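You operate a simulated robot arm through the tools that you are given. There is no shell and no other tool. Be economical: measure what you need, move in short steps, check, and stop when the job is done.

You are at the controls of a simulated robot arm. One attempt, no reset.

JOB
Mix vial Y3 on LOW, read its colour and put it back.
Fine: turn the mixer off again; low grey rack; leave the other vials alone.
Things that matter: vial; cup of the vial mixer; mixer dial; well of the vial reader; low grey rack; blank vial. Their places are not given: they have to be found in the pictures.

It is judged by the outcome, as a careful person would: the job done as asked, and still so three seconds after it is handed in. It fails if anything else is knocked over, pushed out of place, dropped, spilled or broken.

ROBOT AND FRAMES
A 7-joint arm with a two-finger parallel gripper, fixed in place. Base frame: the origin is at the foot of the arm, x ahead of it, y to its left, z up; the work surface is at about z = 0.004. Lengths are in m, angles in rad, forces in N, time in s.
With the tool pointing down near the work surface it reaches from about 0.22 to 0.58 m from the base axis. Its first joint turns from -1.152 to 1.152 rad. Payload 2.5 kg.
The TCP is the grasp point between the finger pads, 0.023 m short of the fingertips. In the tool frame z runs along the fingers and y along their closing line. The gripper opens to 0.094 m. The fingers are 0.038 m wide and 0.01 m thick; the gripper's body (0.054 by 0.096 m) begins 0.039 m behind the TCP.
Orientation is that of the tool frame in the base frame, as a unit quaternion [x, y, z, w]. With the fingers straight down and closing along the base's y, the tool's x points along the base's -x, its y along +y and its z along -z.

CONTROLS
- The arm moves only by the tool step_arm. Its argument "deltas" is a list of rows, each a list of 7 numbers: the turn, a rotation vector about the tool's x, y, z in rad, then the shift along the tool's x, y, z in m, then the closure in counts, from 0 (fully open) to 255 (shut). In form: [[wx, wy, wz, tx, ty, tz, fingers], ...]. A call has 1 to 10 rows; each row is the pose to reach, as a shift and turn from the pose commanded when the call began, along the tool's axes at that moment. A row lasts 0.2 s, in which the tool goes at most 0.05 m and 0.15 rad; a call with a longer step from one row to the next is refused whole, and so is a gripper value outside its range. Where a pose cannot be reached the arm comes as near as it can. A force on the tool above 40 N (or 10 N above the force at the start of the call, whichever is more), or a blocked arm, ends the call early, and 0.2 s more pass. Each finger travels about 0.108 m/s and halts on what it meets, pressing with about 26 N; the grip force reading is that of the motor and also rises with nothing between the fingers. The clock runs only during rows and for 0.2 s after the last one: add rows that repeat a pose to give the fingers time. It gives the time, the measured TCP pose, the force on the tool (base axes), the opening and the grip force at its end, in the units of the frame above (readings bear some noise), and new pictures: "views" is both (left out), scene, wrist or none.
- Cameras (640 x 400 px; columns grow to the right, rows downward): "scene" is fixed at [0.1118, -0.3979, 0.5627]; the picture's right is [0.89, -0.45, 0.00], its down [-0.18, -0.35, -0.92] and it looks along [0.41, 0.82, -0.40] (base axes); focal length 311 px, centre (320, 200). "wrist" rides on the gripper at [-0.039, 0, -0.044] in the tool frame; the picture's right is [0.00, -1.00, 0.00], its down [0.97, 0.00, -0.24] and it looks along [0.24, 0.00, 0.97] (tool axes); focal length 218 px, centre (320, 200).
- probe_pixels(camera, pixels): there is no depth. For up to 12 entries [column, row, z] of the newest picture of that camera ("zoom" is the newest enlarged one), the place [x, y] in the base frame at which the ray of that pixel passes the height z, good to about 0.002 m. The clock stands still meanwhile.
- inspect(camera, box): a new picture of the part [left, top, right, bottom] of that camera's present view, enlarged. The clock stands still meanwhile.
- job_done(): hands the job in; it is judged then, once.

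Keep the steps short. Do not move on a guess: measure, check each grasp and each placing, and mend mistakes. In all there are 80 turns and 120 pictures (those below and enlarged ones count). Leave the gripper open and the arm clear of the work at the hand-in unless told otherwise, and finish with a single line.

The tools are called after "Request:" as name(argument=value, ...) on one line, values as JSON. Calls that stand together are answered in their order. step_arm: Moves the arm, as the interface text tells. Its arguments: {"type":"object","properties":{"deltas":{"type":"array"},"views":{"type":"string","enum":["both","scene","wrist","none"]}},"required":["deltas"]} The other tools are called the same way: probe_pixels (camera, pixels) gives the place at which the rays of pixels pass given heights; inspect (camera, box) takes an enlarged picture of a part of a camera's view; job_done () hands the job in.

At the start:

```text
time_s: 0.0
tool_pos: [0.2935, 0.1998, 0.4066]
orientation: [-0.001, 1.0, -0.001, -0.001]
wrist_force: [-0.4, -0.3, 0.3]
grip_width: 0.094
gripper_force: 0.0
```

scene: 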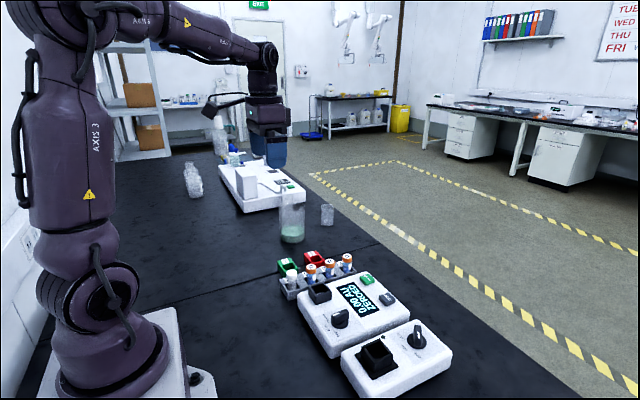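
wrist: 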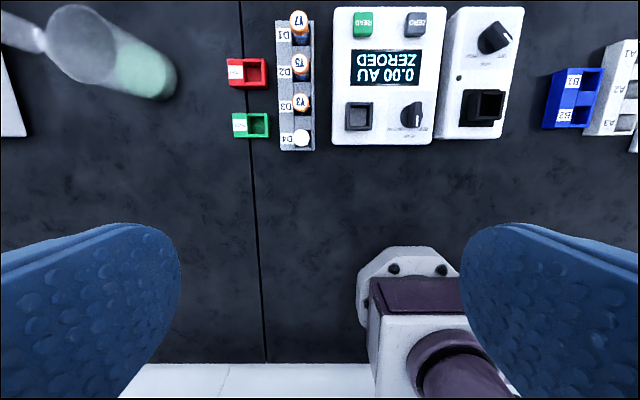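

I see the grey rack with orange-capped vials Y7, Y5, Y3 and a white one, then the reader and the mixer. I'll enlarge these to read labels.

Request:
inspect(camera="wrist", box=[220, 0, 440, 160])

Request:
inspect(camera="wrist", box=[420, 0, 640, 160])

Request:
inspect(camera="scene", box=[260, 240, 470, 400])

```text
2.50 times, centred on (330, 80) of wrist
```

zoom: 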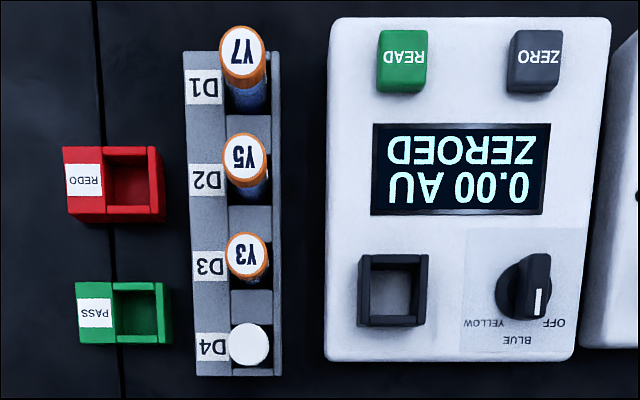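

```text
2.50 times, centred on (530, 80) of wrist
```

zoom: 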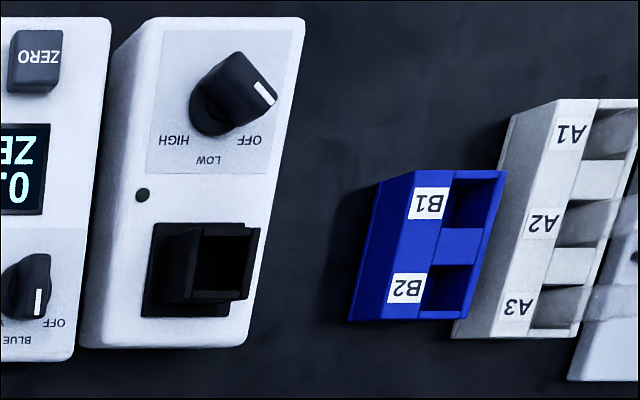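

```text
2.50 times, centred on (365, 320) of scene
```

zoom: 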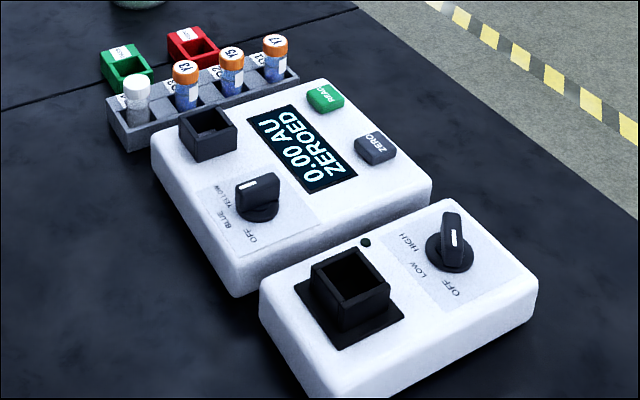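

Y3 stands in D3. I'll measure rough positions at guessed heights.

Request:
probe_pixels(camera="wrist", pixels=[[302, 103, 0.06], [302, 137, 0.06], [359, 116, 0.05], [412, 115, 0.06], [362, 22, 0.05], [495, 38, 0.07], [485, 107, 0.07], [280, 150, 0.02], [313, 150, 0.02]])

Request:
probe_pixels(camera="scene", pixels=[[310, 267, 0.06], [292, 273, 0.06], [320, 291, 0.05], [341, 312, 0.06], [368, 277, 0.05], [417, 328, 0.07], [376, 350, 0.07]])

```text
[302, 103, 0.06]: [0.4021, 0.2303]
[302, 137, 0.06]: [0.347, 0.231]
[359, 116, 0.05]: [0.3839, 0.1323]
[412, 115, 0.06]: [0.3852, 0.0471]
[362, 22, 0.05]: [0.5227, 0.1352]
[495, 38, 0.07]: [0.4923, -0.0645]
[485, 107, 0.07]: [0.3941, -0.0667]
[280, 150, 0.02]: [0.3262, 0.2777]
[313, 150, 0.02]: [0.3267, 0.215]
```

```text
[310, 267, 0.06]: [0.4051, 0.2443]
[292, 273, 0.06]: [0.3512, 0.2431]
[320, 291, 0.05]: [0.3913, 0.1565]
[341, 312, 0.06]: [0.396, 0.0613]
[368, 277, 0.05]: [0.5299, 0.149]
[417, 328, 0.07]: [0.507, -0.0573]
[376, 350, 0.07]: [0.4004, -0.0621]
```

I'll move to above the reader and mixer for a closer view.

Request:
step_arm(deltas=[[0, 0, 0, -0.025, -0.028, 0.014, 0], [0, 0, 0, -0.05, -0.056, 0.028, 0], [0, 0, 0, -0.075, -0.084, 0.042, 0], [0, 0, 0, -0.1, -0.112, 0.056, 0], [0, 0, 0, -0.125, -0.14, 0.07, 0], [0, 0, 0, -0.125, -0.14, 0.07, 0]])

```text
time_s: 1.4
tool_pos: [0.4191, 0.0597, 0.3357]
orientation: [0.0, 1.0, 0.0, 0.0]
wrist_force: [-0.3, 0.4, 0.7]
grip_width: 0.0942
gripper_force: 0.1
```

scene: 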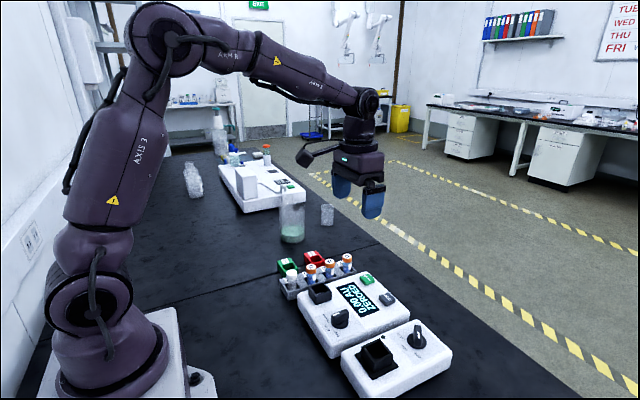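
wrist: 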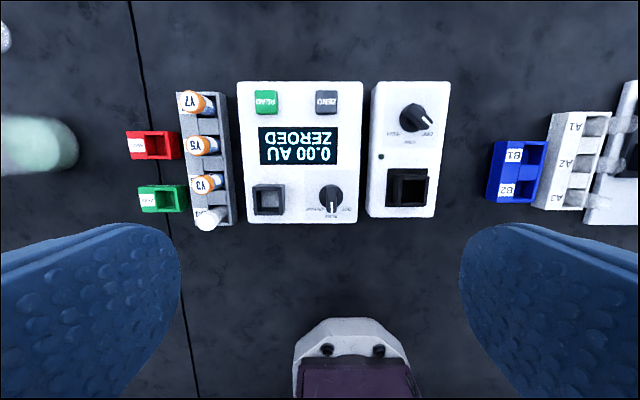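

Request:
inspect(camera="wrist", box=[230, 75, 460, 230])

Request:
inspect(camera="wrist", box=[120, 85, 280, 235])

Request:
inspect(camera="scene", box=[270, 245, 400, 335])

```text
2.58 times, centred on (345, 152) of wrist
```

zoom: 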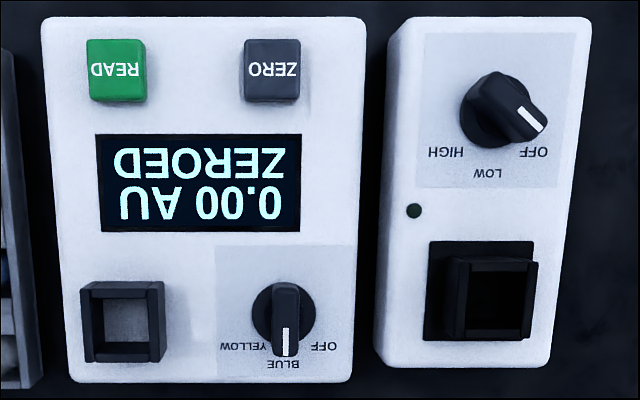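

```text
2.67 times, centred on (200, 160) of wrist
```

zoom: 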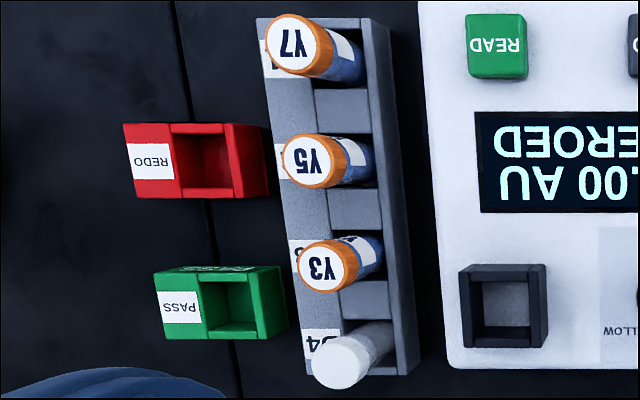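

```text
4.44 times, centred on (335, 290) of scene
```

zoom: 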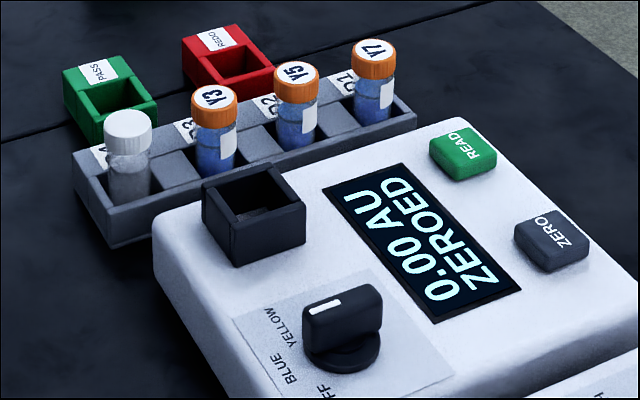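

The reader is already ZEROED on BLUE; the mixer dial is on OFF, with LOW next. Now triangulating the key points with both cameras.

Request:
probe_pixels(camera="wrist", pixels=[[200.4, 185.5, 0.07], [268.4, 199.3, 0.07], [410.9, 190, 0.07], [416.7, 115.2, 0.07], [265.5, 101.6, 0.05], [200.4, 185.5, 0.08], [268.4, 199.3, 0.06], [410.9, 190, 0.08], [416.7, 115.2, 0.08]])

Request:
probe_pixels(camera="zoom", pixels=[[214, 97, 0.07], [254, 211, 0.07], [463, 148, 0.05], [214, 97, 0.08], [254, 211, 0.06], [254, 211, 0.08]])

Request:
probe_pixels(camera="scene", pixels=[[377.8, 352, 0.07], [417.8, 329, 0.07], [377.8, 352, 0.08], [417.8, 329, 0.08], [377.8, 352, 0.06], [417.8, 329, 0.06]])

```text
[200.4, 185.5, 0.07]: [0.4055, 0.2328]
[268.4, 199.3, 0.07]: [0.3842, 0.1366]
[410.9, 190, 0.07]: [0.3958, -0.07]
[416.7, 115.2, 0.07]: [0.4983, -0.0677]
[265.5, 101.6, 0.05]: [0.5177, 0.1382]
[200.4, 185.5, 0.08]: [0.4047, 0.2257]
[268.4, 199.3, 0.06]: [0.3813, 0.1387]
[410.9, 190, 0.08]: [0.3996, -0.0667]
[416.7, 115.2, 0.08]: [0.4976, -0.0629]
```

```text
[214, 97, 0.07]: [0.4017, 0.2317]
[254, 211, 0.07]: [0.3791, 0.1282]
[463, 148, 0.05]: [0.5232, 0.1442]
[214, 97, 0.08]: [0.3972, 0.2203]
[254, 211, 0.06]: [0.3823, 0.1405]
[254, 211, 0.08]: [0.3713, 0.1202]
```

```text
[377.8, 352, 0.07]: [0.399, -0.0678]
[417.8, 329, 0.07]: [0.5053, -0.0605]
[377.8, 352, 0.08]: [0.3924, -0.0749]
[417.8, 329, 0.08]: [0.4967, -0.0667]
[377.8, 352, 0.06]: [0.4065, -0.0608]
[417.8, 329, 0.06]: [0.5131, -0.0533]
```

Measured approx: Y3 top (0.403, 0.232, 0.07), reader well rim (0.381, 0.138, 0.061), cup rim (0.397, −0.069, 0.071), dial (0.498, −0.065, 0.078), READ (0.52, 0.138, 0.055). I move above Y3 to view it closely.

Request:
step_arm(deltas=[[0, 0, 0, 0.0027, 0.0287, 0.0276, 20], [0, 0, 0, 0.0053, 0.0573, 0.055, 40], [0, 0, 0, 0.008, 0.086, 0.083, 60], [0, 0, 0, 0.0107, 0.1147, 0.111, 80], [0, 0, 0, 0.0133, 0.143, 0.138, 100], [0, 0, 0, 0.016, 0.172, 0.166, 100], [0, 0, 0, 0.016, 0.172, 0.166, 100]])

```text
time_s: 3.0
tool_pos: [0.4038, 0.2326, 0.1705]
orientation: [0.001, 1.0, 0.0, 0.001]
wrist_force: [-0.2, -0.2, 1.0]
grip_width: 0.057
gripper_force: 0.1
```

scene: 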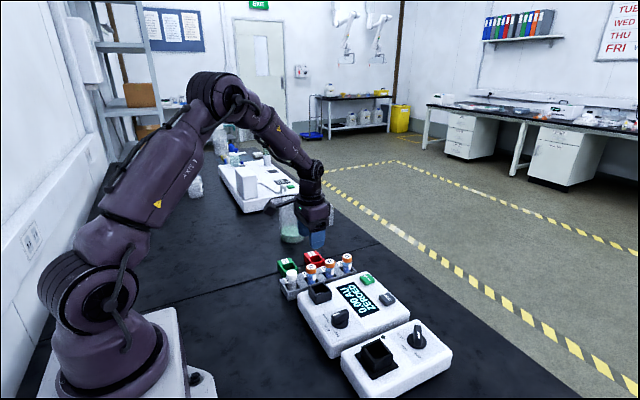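
wrist: 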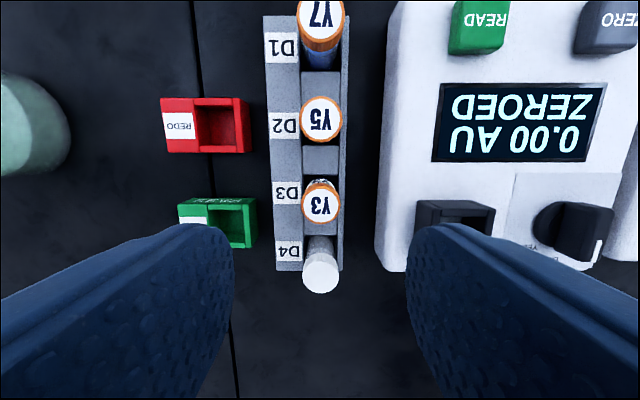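

Request:
inspect(camera="wrist", box=[250, 0, 410, 300])

Request:
probe_pixels(camera="wrist", pixels=[[321, 205, 0.07], [302, 205, 0.07], [341, 205, 0.07], [321, 119, 0.07], [321, 273, 0.07], [264, 270, 0.03], [343, 270, 0.03], [322, 13, 0.07]])

Request:
inspect(camera="scene", box=[270, 250, 370, 312])

```text
1.33 times, centred on (330, 150) of wrist
```

zoom: 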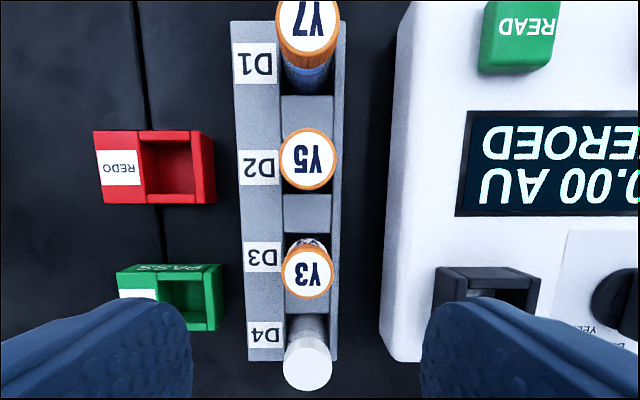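

```text
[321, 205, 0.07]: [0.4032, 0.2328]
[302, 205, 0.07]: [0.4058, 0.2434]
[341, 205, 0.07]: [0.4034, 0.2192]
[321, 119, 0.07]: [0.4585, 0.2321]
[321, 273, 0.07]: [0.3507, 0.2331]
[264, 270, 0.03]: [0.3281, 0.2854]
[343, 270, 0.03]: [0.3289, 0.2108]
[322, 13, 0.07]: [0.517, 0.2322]
```

```text
6.40 times, centred on (320, 281) of scene
```

zoom: 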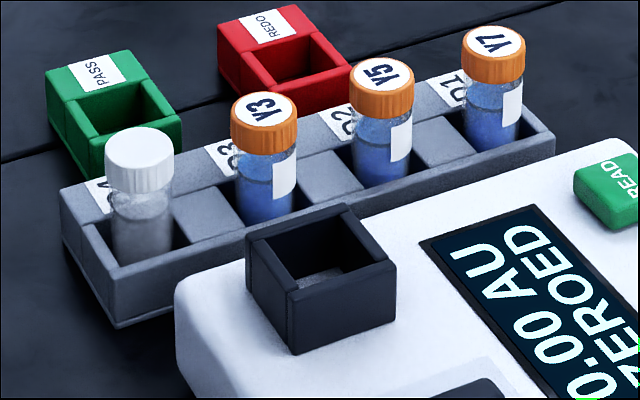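

TCP is right above Y3 (cap centre ≈ (0.4035, 0.2325), cap ≈ 0.027 wide, 0.016 tall). I go down so the fingertips just cover the cap, then close.

Request:
step_arm(deltas=[[0, 0, 0, 0, 0, 0.035, 100], [0, 0, 0, 0, 0, 0.07, 100], [0, 0, 0, 0, 0, 0.0965, 100], [0, 0, 0, 0, 0, 0.0985, 100], [0, 0, 0, 0, 0, 0.0985, 100]])

Request:
inspect(camera="scene", box=[270, 240, 370, 302])

```text
time_s: 4.2
tool_pos: [0.4024, 0.2316, 0.0716]
orientation: [-0.001, 1.0, 0.0, 0.0]
wrist_force: [-0.3, 0.3, -0.3]
grip_width: 0.0573
gripper_force: 0.1
```

scene: 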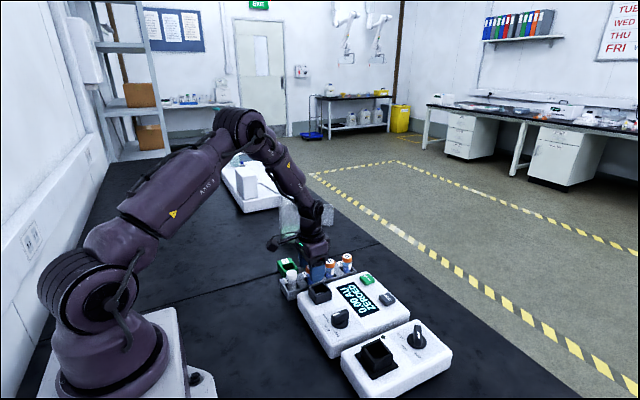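
wrist: 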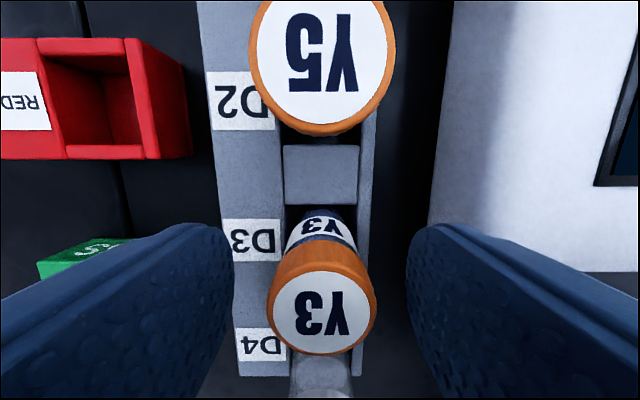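

```text
6.40 times, centred on (320, 271) of scene
```

zoom: 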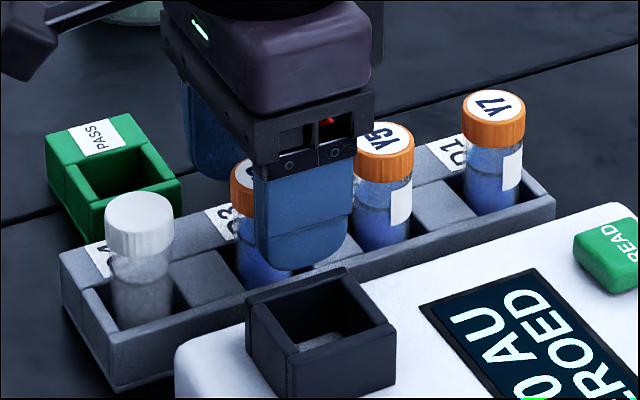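

Cap is centred between the fingers. I raise 4 mm so only the cap is held, and close.

Request:
step_arm(deltas=[[0, 0, 0, 0, 0, -0.004, 100], [0, 0, 0, 0, 0, -0.004, 160], [0, 0, 0, 0, 0, -0.004, 255], [0, 0, 0, 0, 0, -0.004, 255], [0, 0, 0, 0, 0, -0.004, 255]], views="wrist")

```text
time_s: 5.4
tool_pos: [0.4021, 0.2324, 0.0758]
orientation: [0.0, 1.0, 0.001, 0.0]
wrist_force: [0.0, 0.0, -0.4]
grip_width: 0.0259
gripper_force: 25.8
```

wrist: 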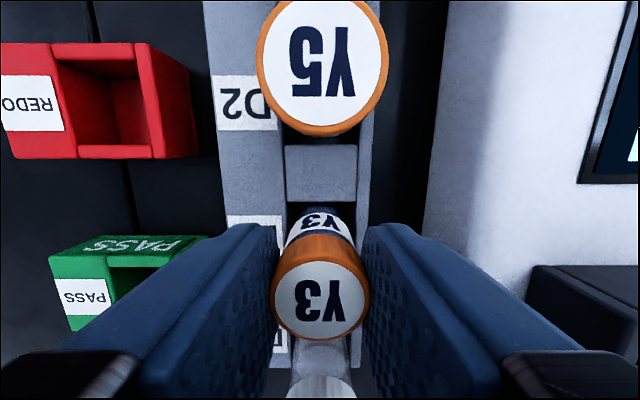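

Held at 0.0259 m, 25.8 N. Lift straight up 0.11 m.

Request:
step_arm(deltas=[[0, 0, 0, 0, 0, -0.02, 255], [0, 0, 0, 0, 0, -0.05, 255], [0, 0, 0, 0, 0, -0.08, 255], [0, 0, 0, 0, 0, -0.11, 255], [0, 0, 0, 0, 0, -0.11, 255]])

Request:
inspect(camera="scene", box=[270, 190, 400, 302])

```text
time_s: 6.6
tool_pos: [0.402, 0.2321, 0.1855]
orientation: [0.0, 1.0, 0.0, 0.0]
wrist_force: [0.7, 0.3, -0.5]
grip_width: 0.0263
gripper_force: 25.6
```

scene: 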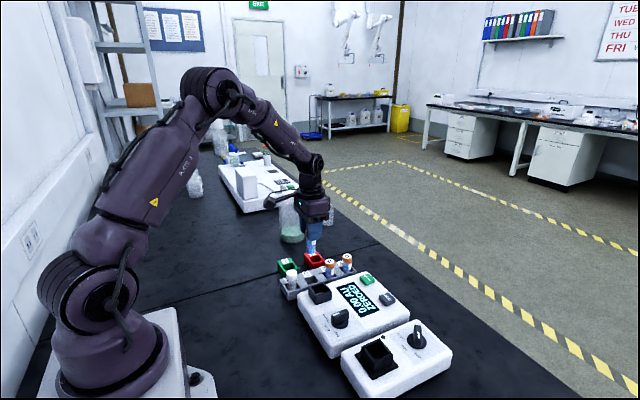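
wrist: 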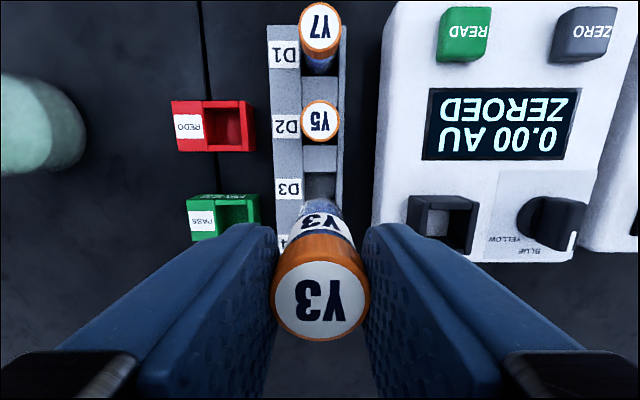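

```text
3.57 times, centred on (335, 246) of scene
```

zoom: 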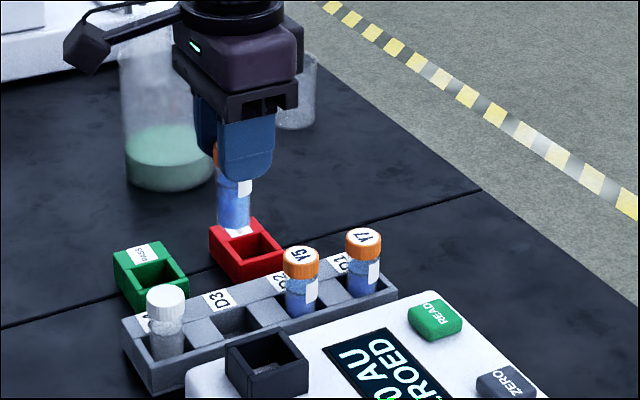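

Y3 is out of the rack, held upright. I carry it across toward the mixer, stopping slightly short in x so the cup can be seen.

Request:
step_arm(deltas=[[0, 0, 0, 0.005, -0.043, 0, 255], [0, 0, 0, 0.01, -0.086, 0, 255], [0, 0, 0, 0.015, -0.129, 0, 255], [0, 0, 0, 0.02, -0.172, 0, 255], [0, 0, 0, 0.025, -0.215, 0, 255], [0, 0, 0, 0.03, -0.258, 0, 255], [0, 0, 0, 0.035, -0.301, 0, 255], [0, 0, 0, 0.035, -0.301, 0, 255]])

Request:
inspect(camera="wrist", box=[220, 50, 420, 240])

Request:
inspect(camera="scene", box=[330, 240, 470, 400])

```text
time_s: 8.4
tool_pos: [0.3667, -0.069, 0.1866]
orientation: [0.0, 1.0, 0.0, -0.001]
wrist_force: [0.4, 0.2, 0.2]
grip_width: 0.0261
gripper_force: 25.5
```

scene: 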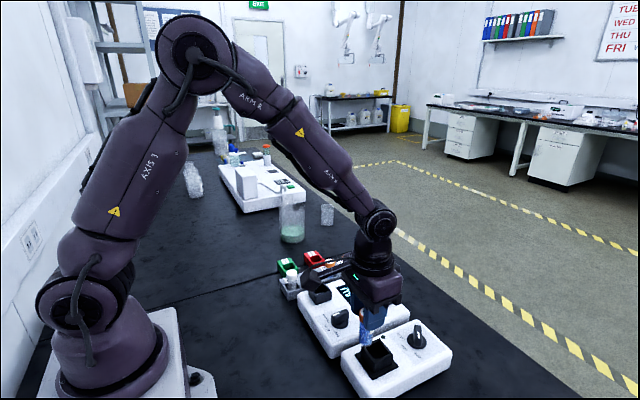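
wrist: 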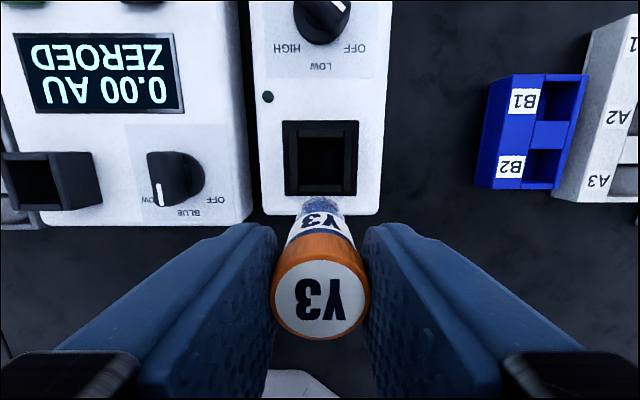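

```text
2.11 times, centred on (320, 145) of wrist
```

zoom: 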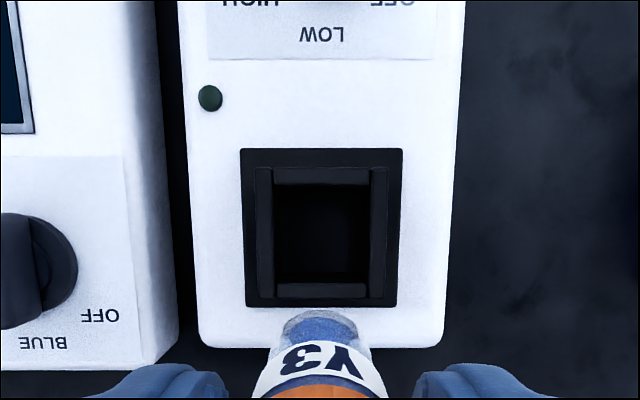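

```text
2.50 times, centred on (400, 320) of scene
```

zoom: 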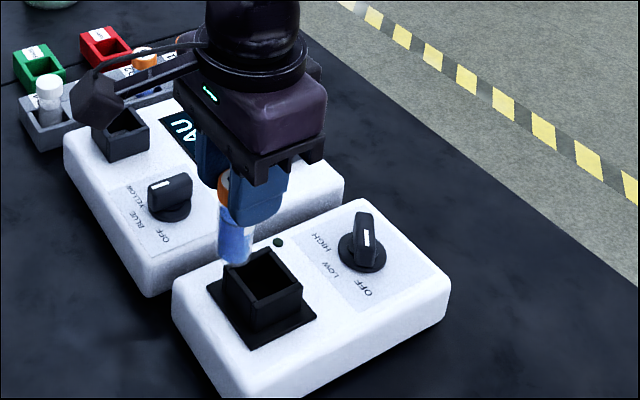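

Request:
probe_pixels(camera="wrist", pixels=[[321, 160.7, 0.07], [321, 160.7, 0.06], [289.6, 160, 0.07], [355.8, 160, 0.07], [321, 130, 0.07], [321, 191.5, 0.07], [321, 160.7, 0.07], [321, 160.7, 0.07]])

Request:
probe_pixels(camera="zoom", pixels=[[265, 275, 0.07], [265, 275, 0.06], [265, 275, 0.065]])

```text
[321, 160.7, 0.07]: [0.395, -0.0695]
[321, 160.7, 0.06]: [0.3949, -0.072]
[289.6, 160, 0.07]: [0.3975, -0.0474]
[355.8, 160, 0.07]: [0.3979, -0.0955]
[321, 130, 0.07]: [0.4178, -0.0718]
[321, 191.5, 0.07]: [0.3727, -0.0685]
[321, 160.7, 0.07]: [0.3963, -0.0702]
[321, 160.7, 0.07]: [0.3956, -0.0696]
```

```text
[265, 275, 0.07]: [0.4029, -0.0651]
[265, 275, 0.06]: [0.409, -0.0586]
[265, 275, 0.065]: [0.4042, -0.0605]
```

Cup centre ≈ (0.3955, −0.0705). I move over it and descend until the vial bottom is just inside the rim, then check.

Request:
step_arm(deltas=[[0, 0, 0, -0.028, -0.001, 0, 255], [0, 0, 0, -0.028, -0.001, 0.02, 255], [0, 0, 0, -0.028, -0.001, 0.04, 255], [0, 0, 0, -0.028, -0.001, 0.04, 255]])

Request:
inspect(camera="scene", box=[330, 280, 450, 390])

Request:
inspect(camera="wrist", box=[220, 150, 420, 360])

```text
time_s: 9.4
tool_pos: [0.3964, -0.0694, 0.1456]
orientation: [0.001, 1.0, 0.0, 0.0]
wrist_force: [-0.2, 0.3, -1.2]
grip_width: 0.0262
gripper_force: 25.5
```

scene: 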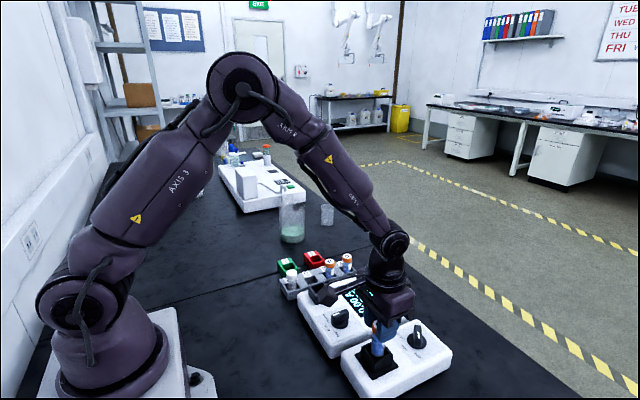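
wrist: 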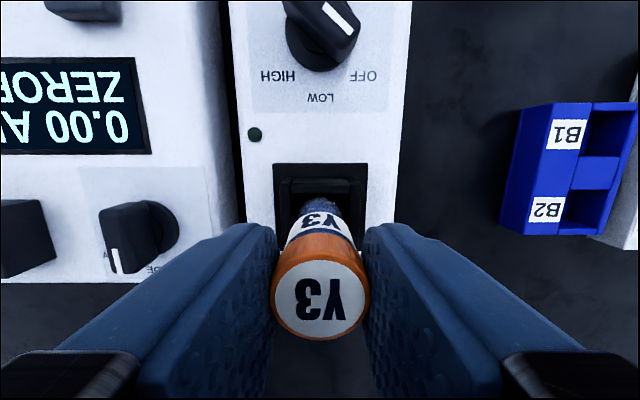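

```text
3.64 times, centred on (390, 335) of scene
```

zoom: 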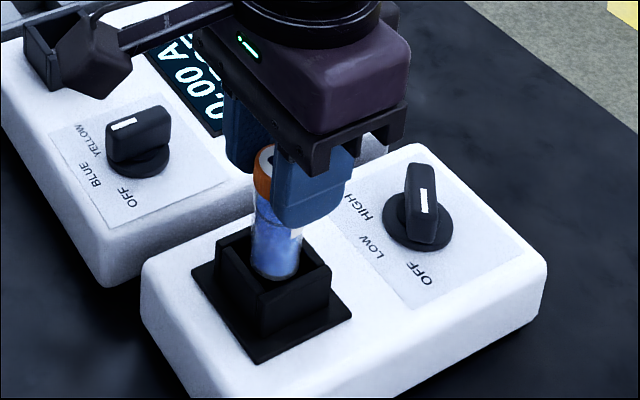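

```text
1.90 times, centred on (320, 255) of wrist
```

zoom: 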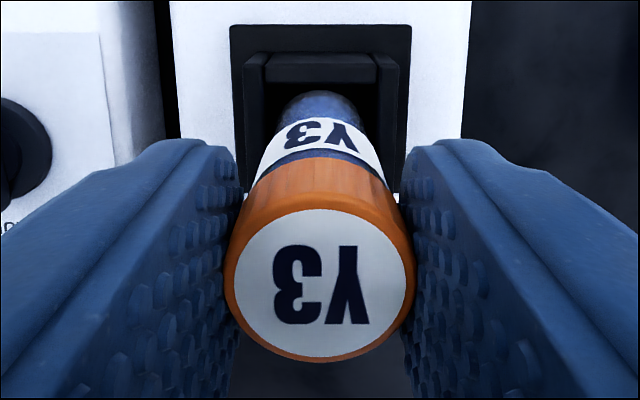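

Aligned so far. Before descending I check how high the boom on the hand (seen at scene (327, 299)) is over the reader.

Request:
probe_pixels(camera="scene", pixels=[[325, 300, 0.26], [325, 300, 0.23], [325, 300, 0.2], [325, 300, 0.17], [325, 300, 0.14], [325, 300, 0.11]])

```text
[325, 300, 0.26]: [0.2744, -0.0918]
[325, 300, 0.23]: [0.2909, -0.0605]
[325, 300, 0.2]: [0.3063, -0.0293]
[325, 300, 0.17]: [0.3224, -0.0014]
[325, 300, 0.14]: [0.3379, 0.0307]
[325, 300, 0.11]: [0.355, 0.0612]
```

The boom is ~0.095 m above the TCP, toward the base: no hazard. I descend slowly, watching the force.

Request:
step_arm(deltas=[[0, 0, 0, 0, 0, 0.01, 255], [0, 0, 0, 0, 0, 0.018, 255], [0, 0, 0, 0, 0, 0.025, 255], [0, 0, 0, 0, 0, 0.025, 255]])

Request:
inspect(camera="scene", box=[330, 280, 450, 390])

```text
time_s: 10.2
tool_pos: [0.3962, -0.0697, 0.1258]
orientation: [0.001, 1.0, 0.0, 0.001]
wrist_force: [-2.0, -0.5, 8.0]
grip_width: 0.0259
gripper_force: 25.9
stopped in row 4: the force on the tool passed its limit (the readings are from after the stop); the commanded pose is now the measured one
```

scene: 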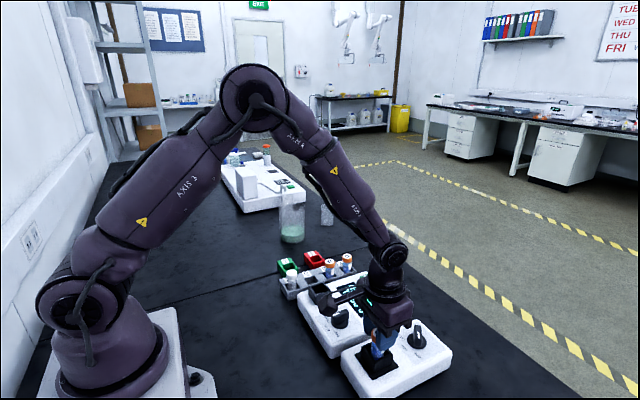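
wrist: 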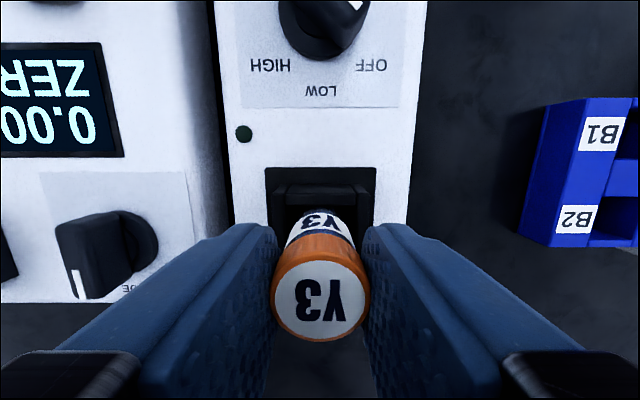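

```text
3.64 times, centred on (390, 335) of scene
```

zoom: 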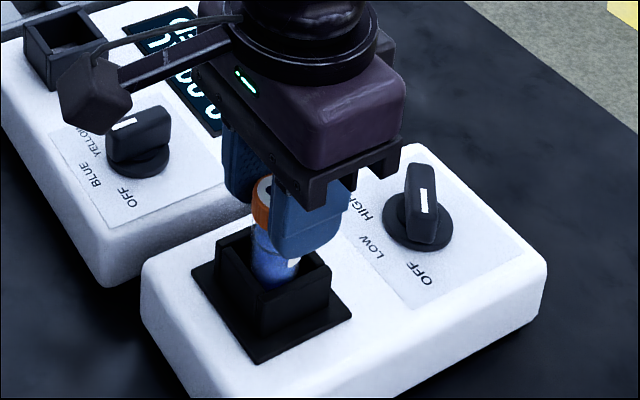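

Contact at TCP z = 0.1258, with the vial inside the rim. To check whether this is the floor and not an edge, I lift 4 mm, centre by ~1.5 mm and feel downward again.

Request:
step_arm(deltas=[[0, 0, 0, 0, 0, -0.004, 255], [0, 0, 0, 0.0015, -0.001, -0.004, 255], [0, 0, 0, 0.0015, -0.001, -0.001, 255], [0, 0, 0, 0.0015, -0.001, 0.001, 255], [0, 0, 0, 0.0015, -0.001, 0.003, 255], [0, 0, 0, 0.0015, -0.001, 0.005, 255], [0, 0, 0, 0.0015, -0.001, 0.007, 255]], views="wrist")

Request:
inspect(camera="wrist", box=[260, 150, 380, 250])

```text
time_s: 11.4
tool_pos: [0.3964, -0.0703, 0.1255]
orientation: [0.001, 1.0, 0.0, 0.002]
wrist_force: [-2.4, 1.3, 7.7]
grip_width: 0.0258
gripper_force: 25.9
stopped in row 6: the force on the tool passed its limit (the readings are from after the stop); the commanded pose is now the measured one
```

wrist: 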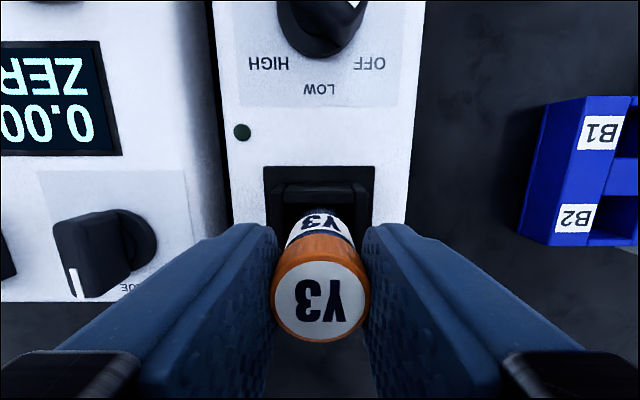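

```text
4.00 times, centred on (320, 200) of wrist
```

zoom: 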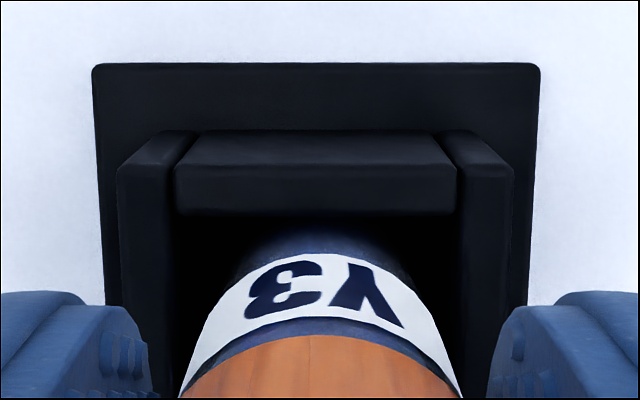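

Same depth and flat stop: it is the cup floor (~0.06). I ease 0.5 mm and open gently.

Request:
step_arm(deltas=[[0, 0, 0, 0, 0, -0.0005, 255], [0, 0, 0, 0, 0, -0.0005, 170], [0, 0, 0, 0, 0, -0.0005, 130], [0, 0, 0, 0, 0, -0.0005, 110], [0, 0, 0, 0, 0, -0.0005, 110]])

Request:
inspect(camera="scene", box=[330, 280, 450, 390])

```text
time_s: 12.6
tool_pos: [0.396, -0.0712, 0.1258]
orientation: [0.0, 1.0, 0.0, 0.001]
wrist_force: [0.4, 0.8, 0.4]
grip_width: 0.0534
gripper_force: 0.0
```

scene: 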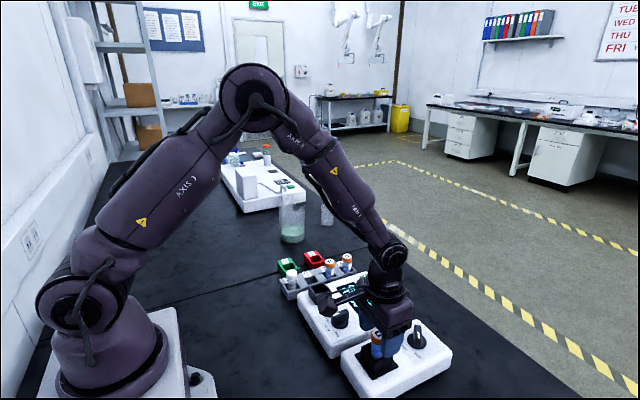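
wrist: 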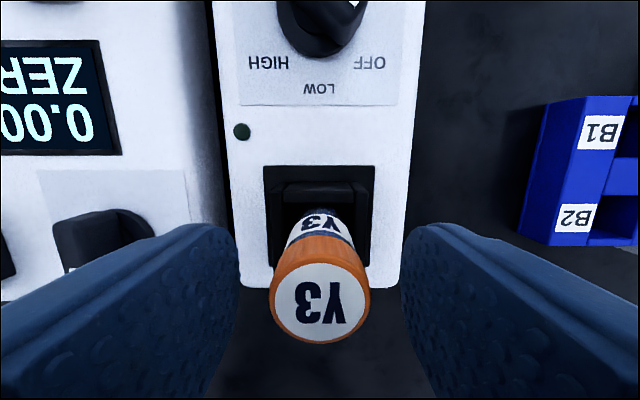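

```text
3.64 times, centred on (390, 335) of scene
```

zoom: 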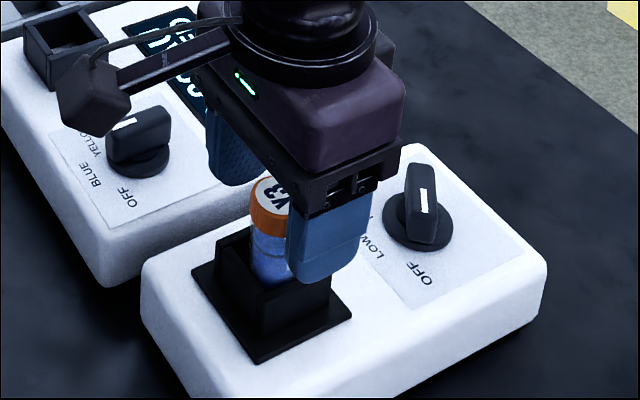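

Y3 stands in the cup. I rise and go to a spot over the dial to see it.

Request:
step_arm(deltas=[[0, 0, 0, 0, 0, -0.02, 110], [0, 0, 0, 0, 0, -0.05, 110], [0, 0, 0, 0, 0, -0.08, 110], [0, 0, 0, -0.04, 0, -0.09, 110], [0, 0, 0, -0.08, 0.003, -0.09, 110], [0, 0, 0, -0.1, 0.004, -0.08, 110], [0, 0, 0, -0.1, 0.004, -0.08, 110]])

Request:
inspect(camera="wrist", box=[240, 100, 400, 300])

Request:
inspect(camera="scene", box=[330, 280, 470, 400])

```text
time_s: 14.2
tool_pos: [0.4956, -0.0671, 0.2053]
orientation: [0.0, 1.0, 0.0, 0.001]
wrist_force: [-0.9, -0.6, 0.5]
grip_width: 0.0535
gripper_force: 0.1
```

scene: 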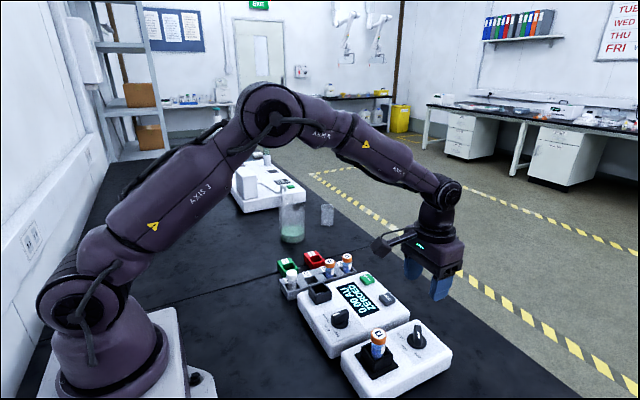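
wrist: 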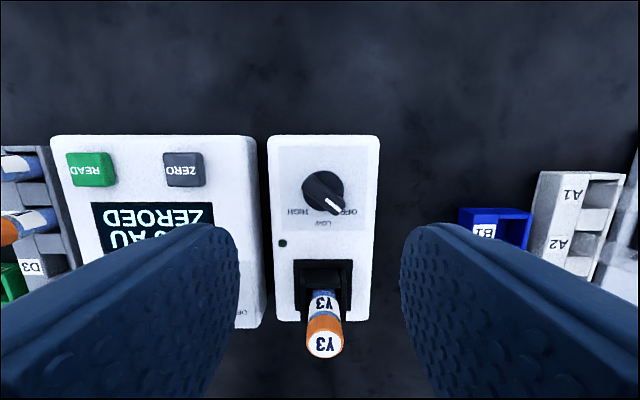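

```text
2.00 times, centred on (320, 200) of wrist
```

zoom: 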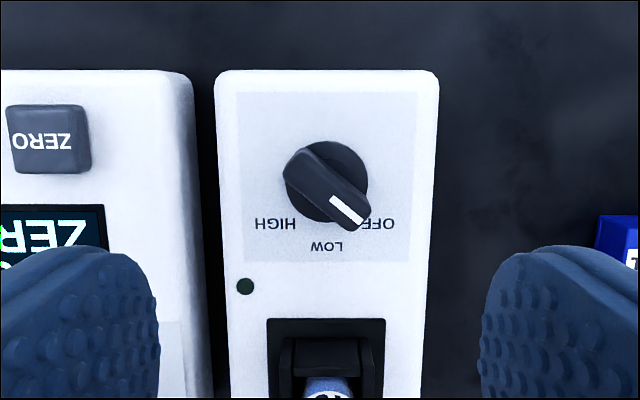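

```text
3.33 times, centred on (400, 340) of scene
```

zoom: 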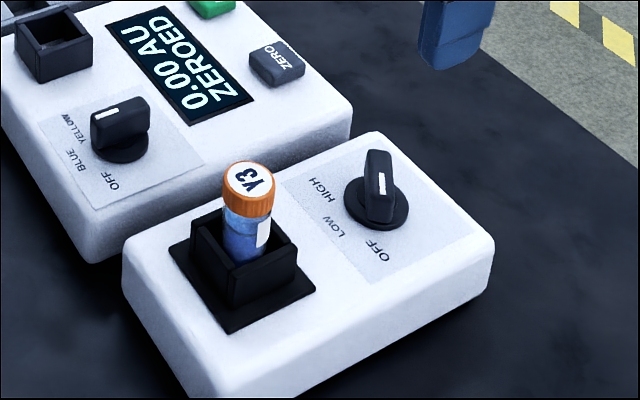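

The bar of the dial points 45° (to OFF); LOW is straight toward −x. Measuring the knob centre.

Request:
probe_pixels(camera="wrist", pixels=[[323.5, 193, 0.075], [323.5, 193, 0.075], [322.5, 191, 0.055], [313, 179, 0.075], [336, 208, 0.075], [322, 140, 0.05], [322, 345, 0.12]])

Request:
probe_pixels(camera="zoom", pixels=[[380, 180, 0.075], [380, 180, 0.085], [378, 215, 0.055], [378, 215, 0.05], [330, 240, 0.05]])

```text
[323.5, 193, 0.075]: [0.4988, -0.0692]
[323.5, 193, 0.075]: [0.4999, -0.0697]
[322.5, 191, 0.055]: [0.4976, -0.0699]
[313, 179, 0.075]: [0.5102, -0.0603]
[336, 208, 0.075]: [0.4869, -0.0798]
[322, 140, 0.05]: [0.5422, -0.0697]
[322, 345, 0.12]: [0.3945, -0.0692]
```

```text
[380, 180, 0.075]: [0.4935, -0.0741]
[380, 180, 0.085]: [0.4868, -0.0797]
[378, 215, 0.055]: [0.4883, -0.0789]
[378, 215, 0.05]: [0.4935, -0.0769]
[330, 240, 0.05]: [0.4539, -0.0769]
```

Knob centre ≈ (0.4985, −0.070). I turn the tool −45° about its axis so the fingers straddle the bar, and come down to just above it.

Request:
step_arm(deltas=[[0, 0, -0.131, -0.003, -0.0027, 0.0, 110], [0, 0, -0.262, -0.003, -0.0027, 0.02, 110], [0, 0, -0.393, -0.003, -0.0027, 0.04, 110], [0, 0, -0.524, -0.003, -0.0027, 0.06, 110], [0, 0, -0.654, -0.003, -0.0027, 0.08, 110], [0, 0, -0.785, -0.003, -0.0027, 0.088, 110], [0, 0, -0.785, -0.003, -0.0027, 0.088, 110]])

Request:
inspect(camera="scene", box=[330, 280, 470, 400])

```text
time_s: 15.8
tool_pos: [0.4986, -0.0691, 0.1182]
orientation: [-0.383, 0.924, 0.0, 0.001]
wrist_force: [0.0, 0.4, 0.2]
grip_width: 0.0537
gripper_force: 0.0
```

scene: 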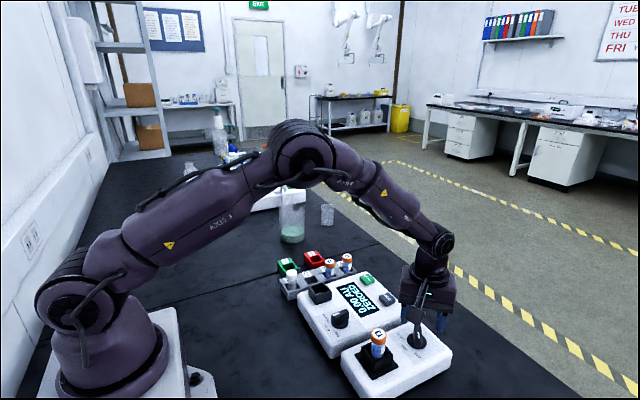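
wrist: 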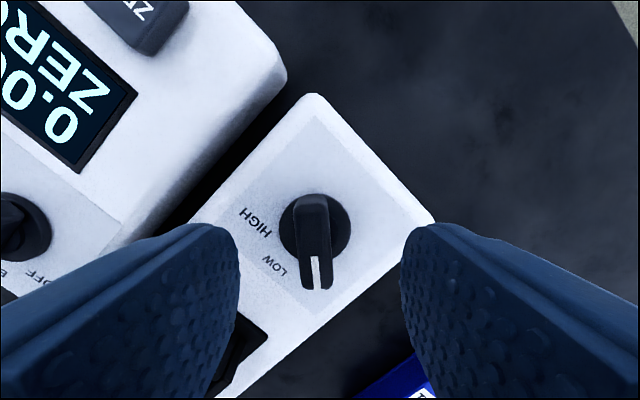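

```text
3.33 times, centred on (400, 340) of scene
```

zoom: 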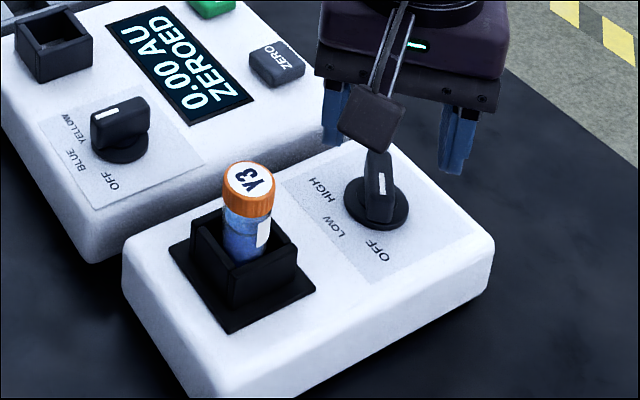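

The bar is aligned with the fingers, about 2 mm to tool +y. I correct and descend to z ≈ 0.083.

Request:
step_arm(deltas=[[0, 0, 0, 0, 0.002, 0.012, 110], [0, 0, 0, 0, 0.002, 0.024, 110], [0, 0, 0, 0, 0.002, 0.035, 110], [0, 0, 0, 0, 0.002, 0.035, 110]])

Request:
inspect(camera="scene", box=[360, 280, 470, 380])

```text
time_s: 16.8
tool_pos: [0.4969, -0.0672, 0.0822]
orientation: [-0.382, 0.924, -0.001, 0.002]
wrist_force: [-0.1, -0.1, 0.3]
grip_width: 0.0534
gripper_force: 0.0
```

scene: 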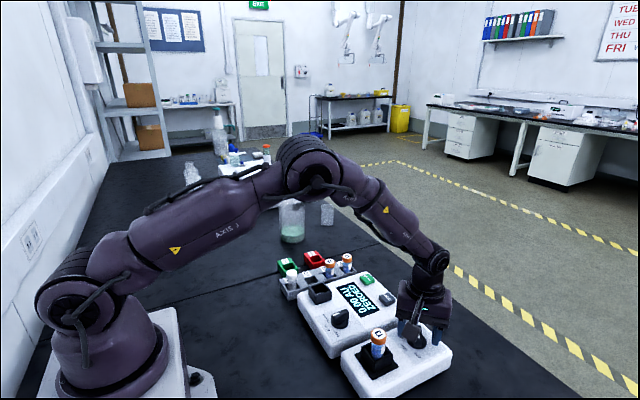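
wrist: 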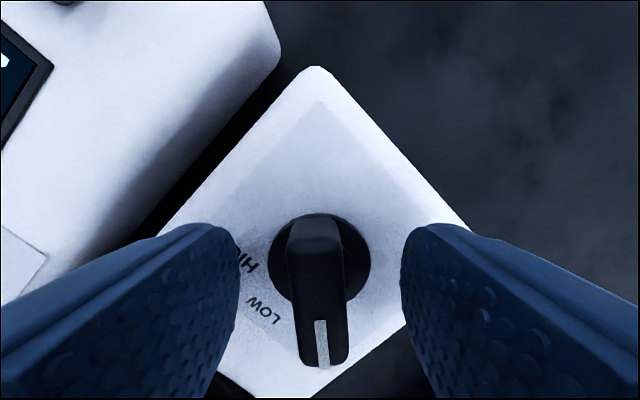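

```text
4.00 times, centred on (415, 330) of scene
```

zoom: 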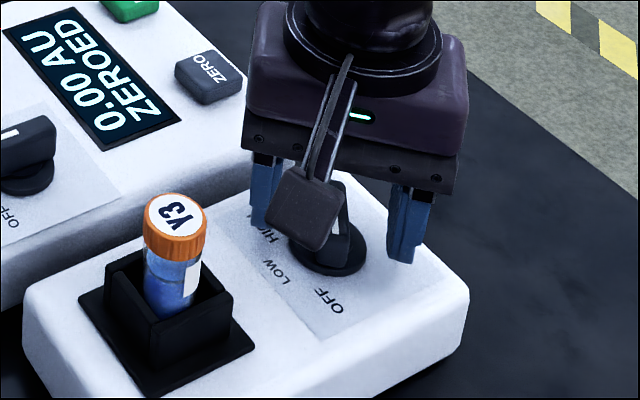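

Bar centred. Close on it.

Request:
step_arm(deltas=[[0, 0, 0, 0, 0, 0, 170], [0, 0, 0, 0, 0, 0, 220], [0, 0, 0, 0, 0, 0, 255], [0, 0, 0, 0, 0, 0, 255]], views="wrist")

```text
time_s: 17.8
tool_pos: [0.4974, -0.0689, 0.0827]
orientation: [-0.383, 0.924, -0.001, 0.001]
wrist_force: [1.6, 1.8, -1.3]
grip_width: 0.0149
gripper_force: 45.3
```

wrist: 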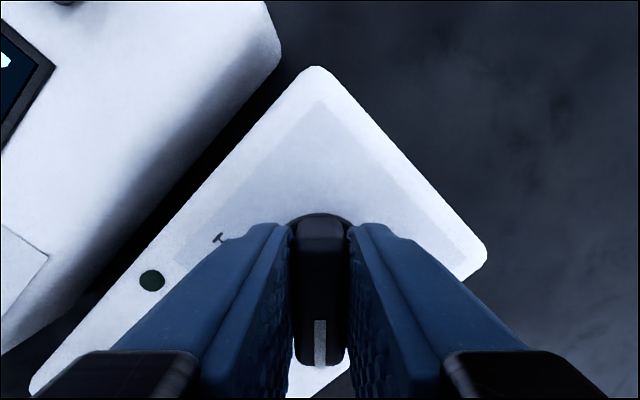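

Bar held (0.0149 m). Turn it +45° to LOW.

Request:
step_arm(deltas=[[0, 0, 0.131, 0, 0, 0, 255], [0, 0, 0.262, 0, 0, 0, 255], [0, 0, 0.393, 0, 0, 0, 255], [0, 0, 0.524, 0, 0, 0, 255], [0, 0, 0.654, 0, 0, 0, 255], [0, 0, 0.785, 0, 0, 0, 255], [0, 0, 0.785, 0, 0, 0, 255]])

Request:
inspect(camera="scene", box=[330, 280, 470, 400])

```text
time_s: 19.4
tool_pos: [0.4975, -0.07, 0.0839]
orientation: [0.003, 1.0, -0.002, 0.002]
wrist_force: [24.2, -19.2, -25.3]
grip_width: 0.015
gripper_force: 45.2
```

scene: 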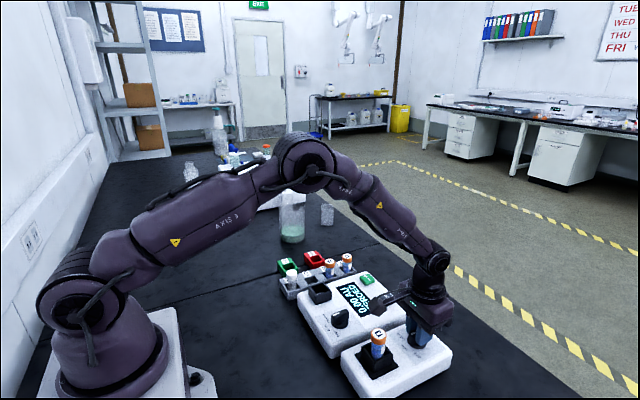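
wrist: 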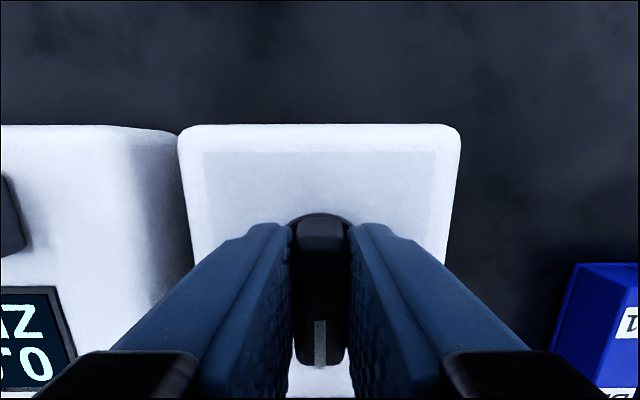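

```text
3.33 times, centred on (400, 340) of scene
```

zoom: 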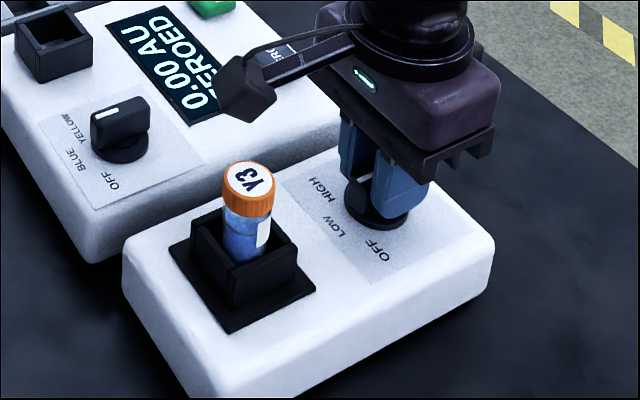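

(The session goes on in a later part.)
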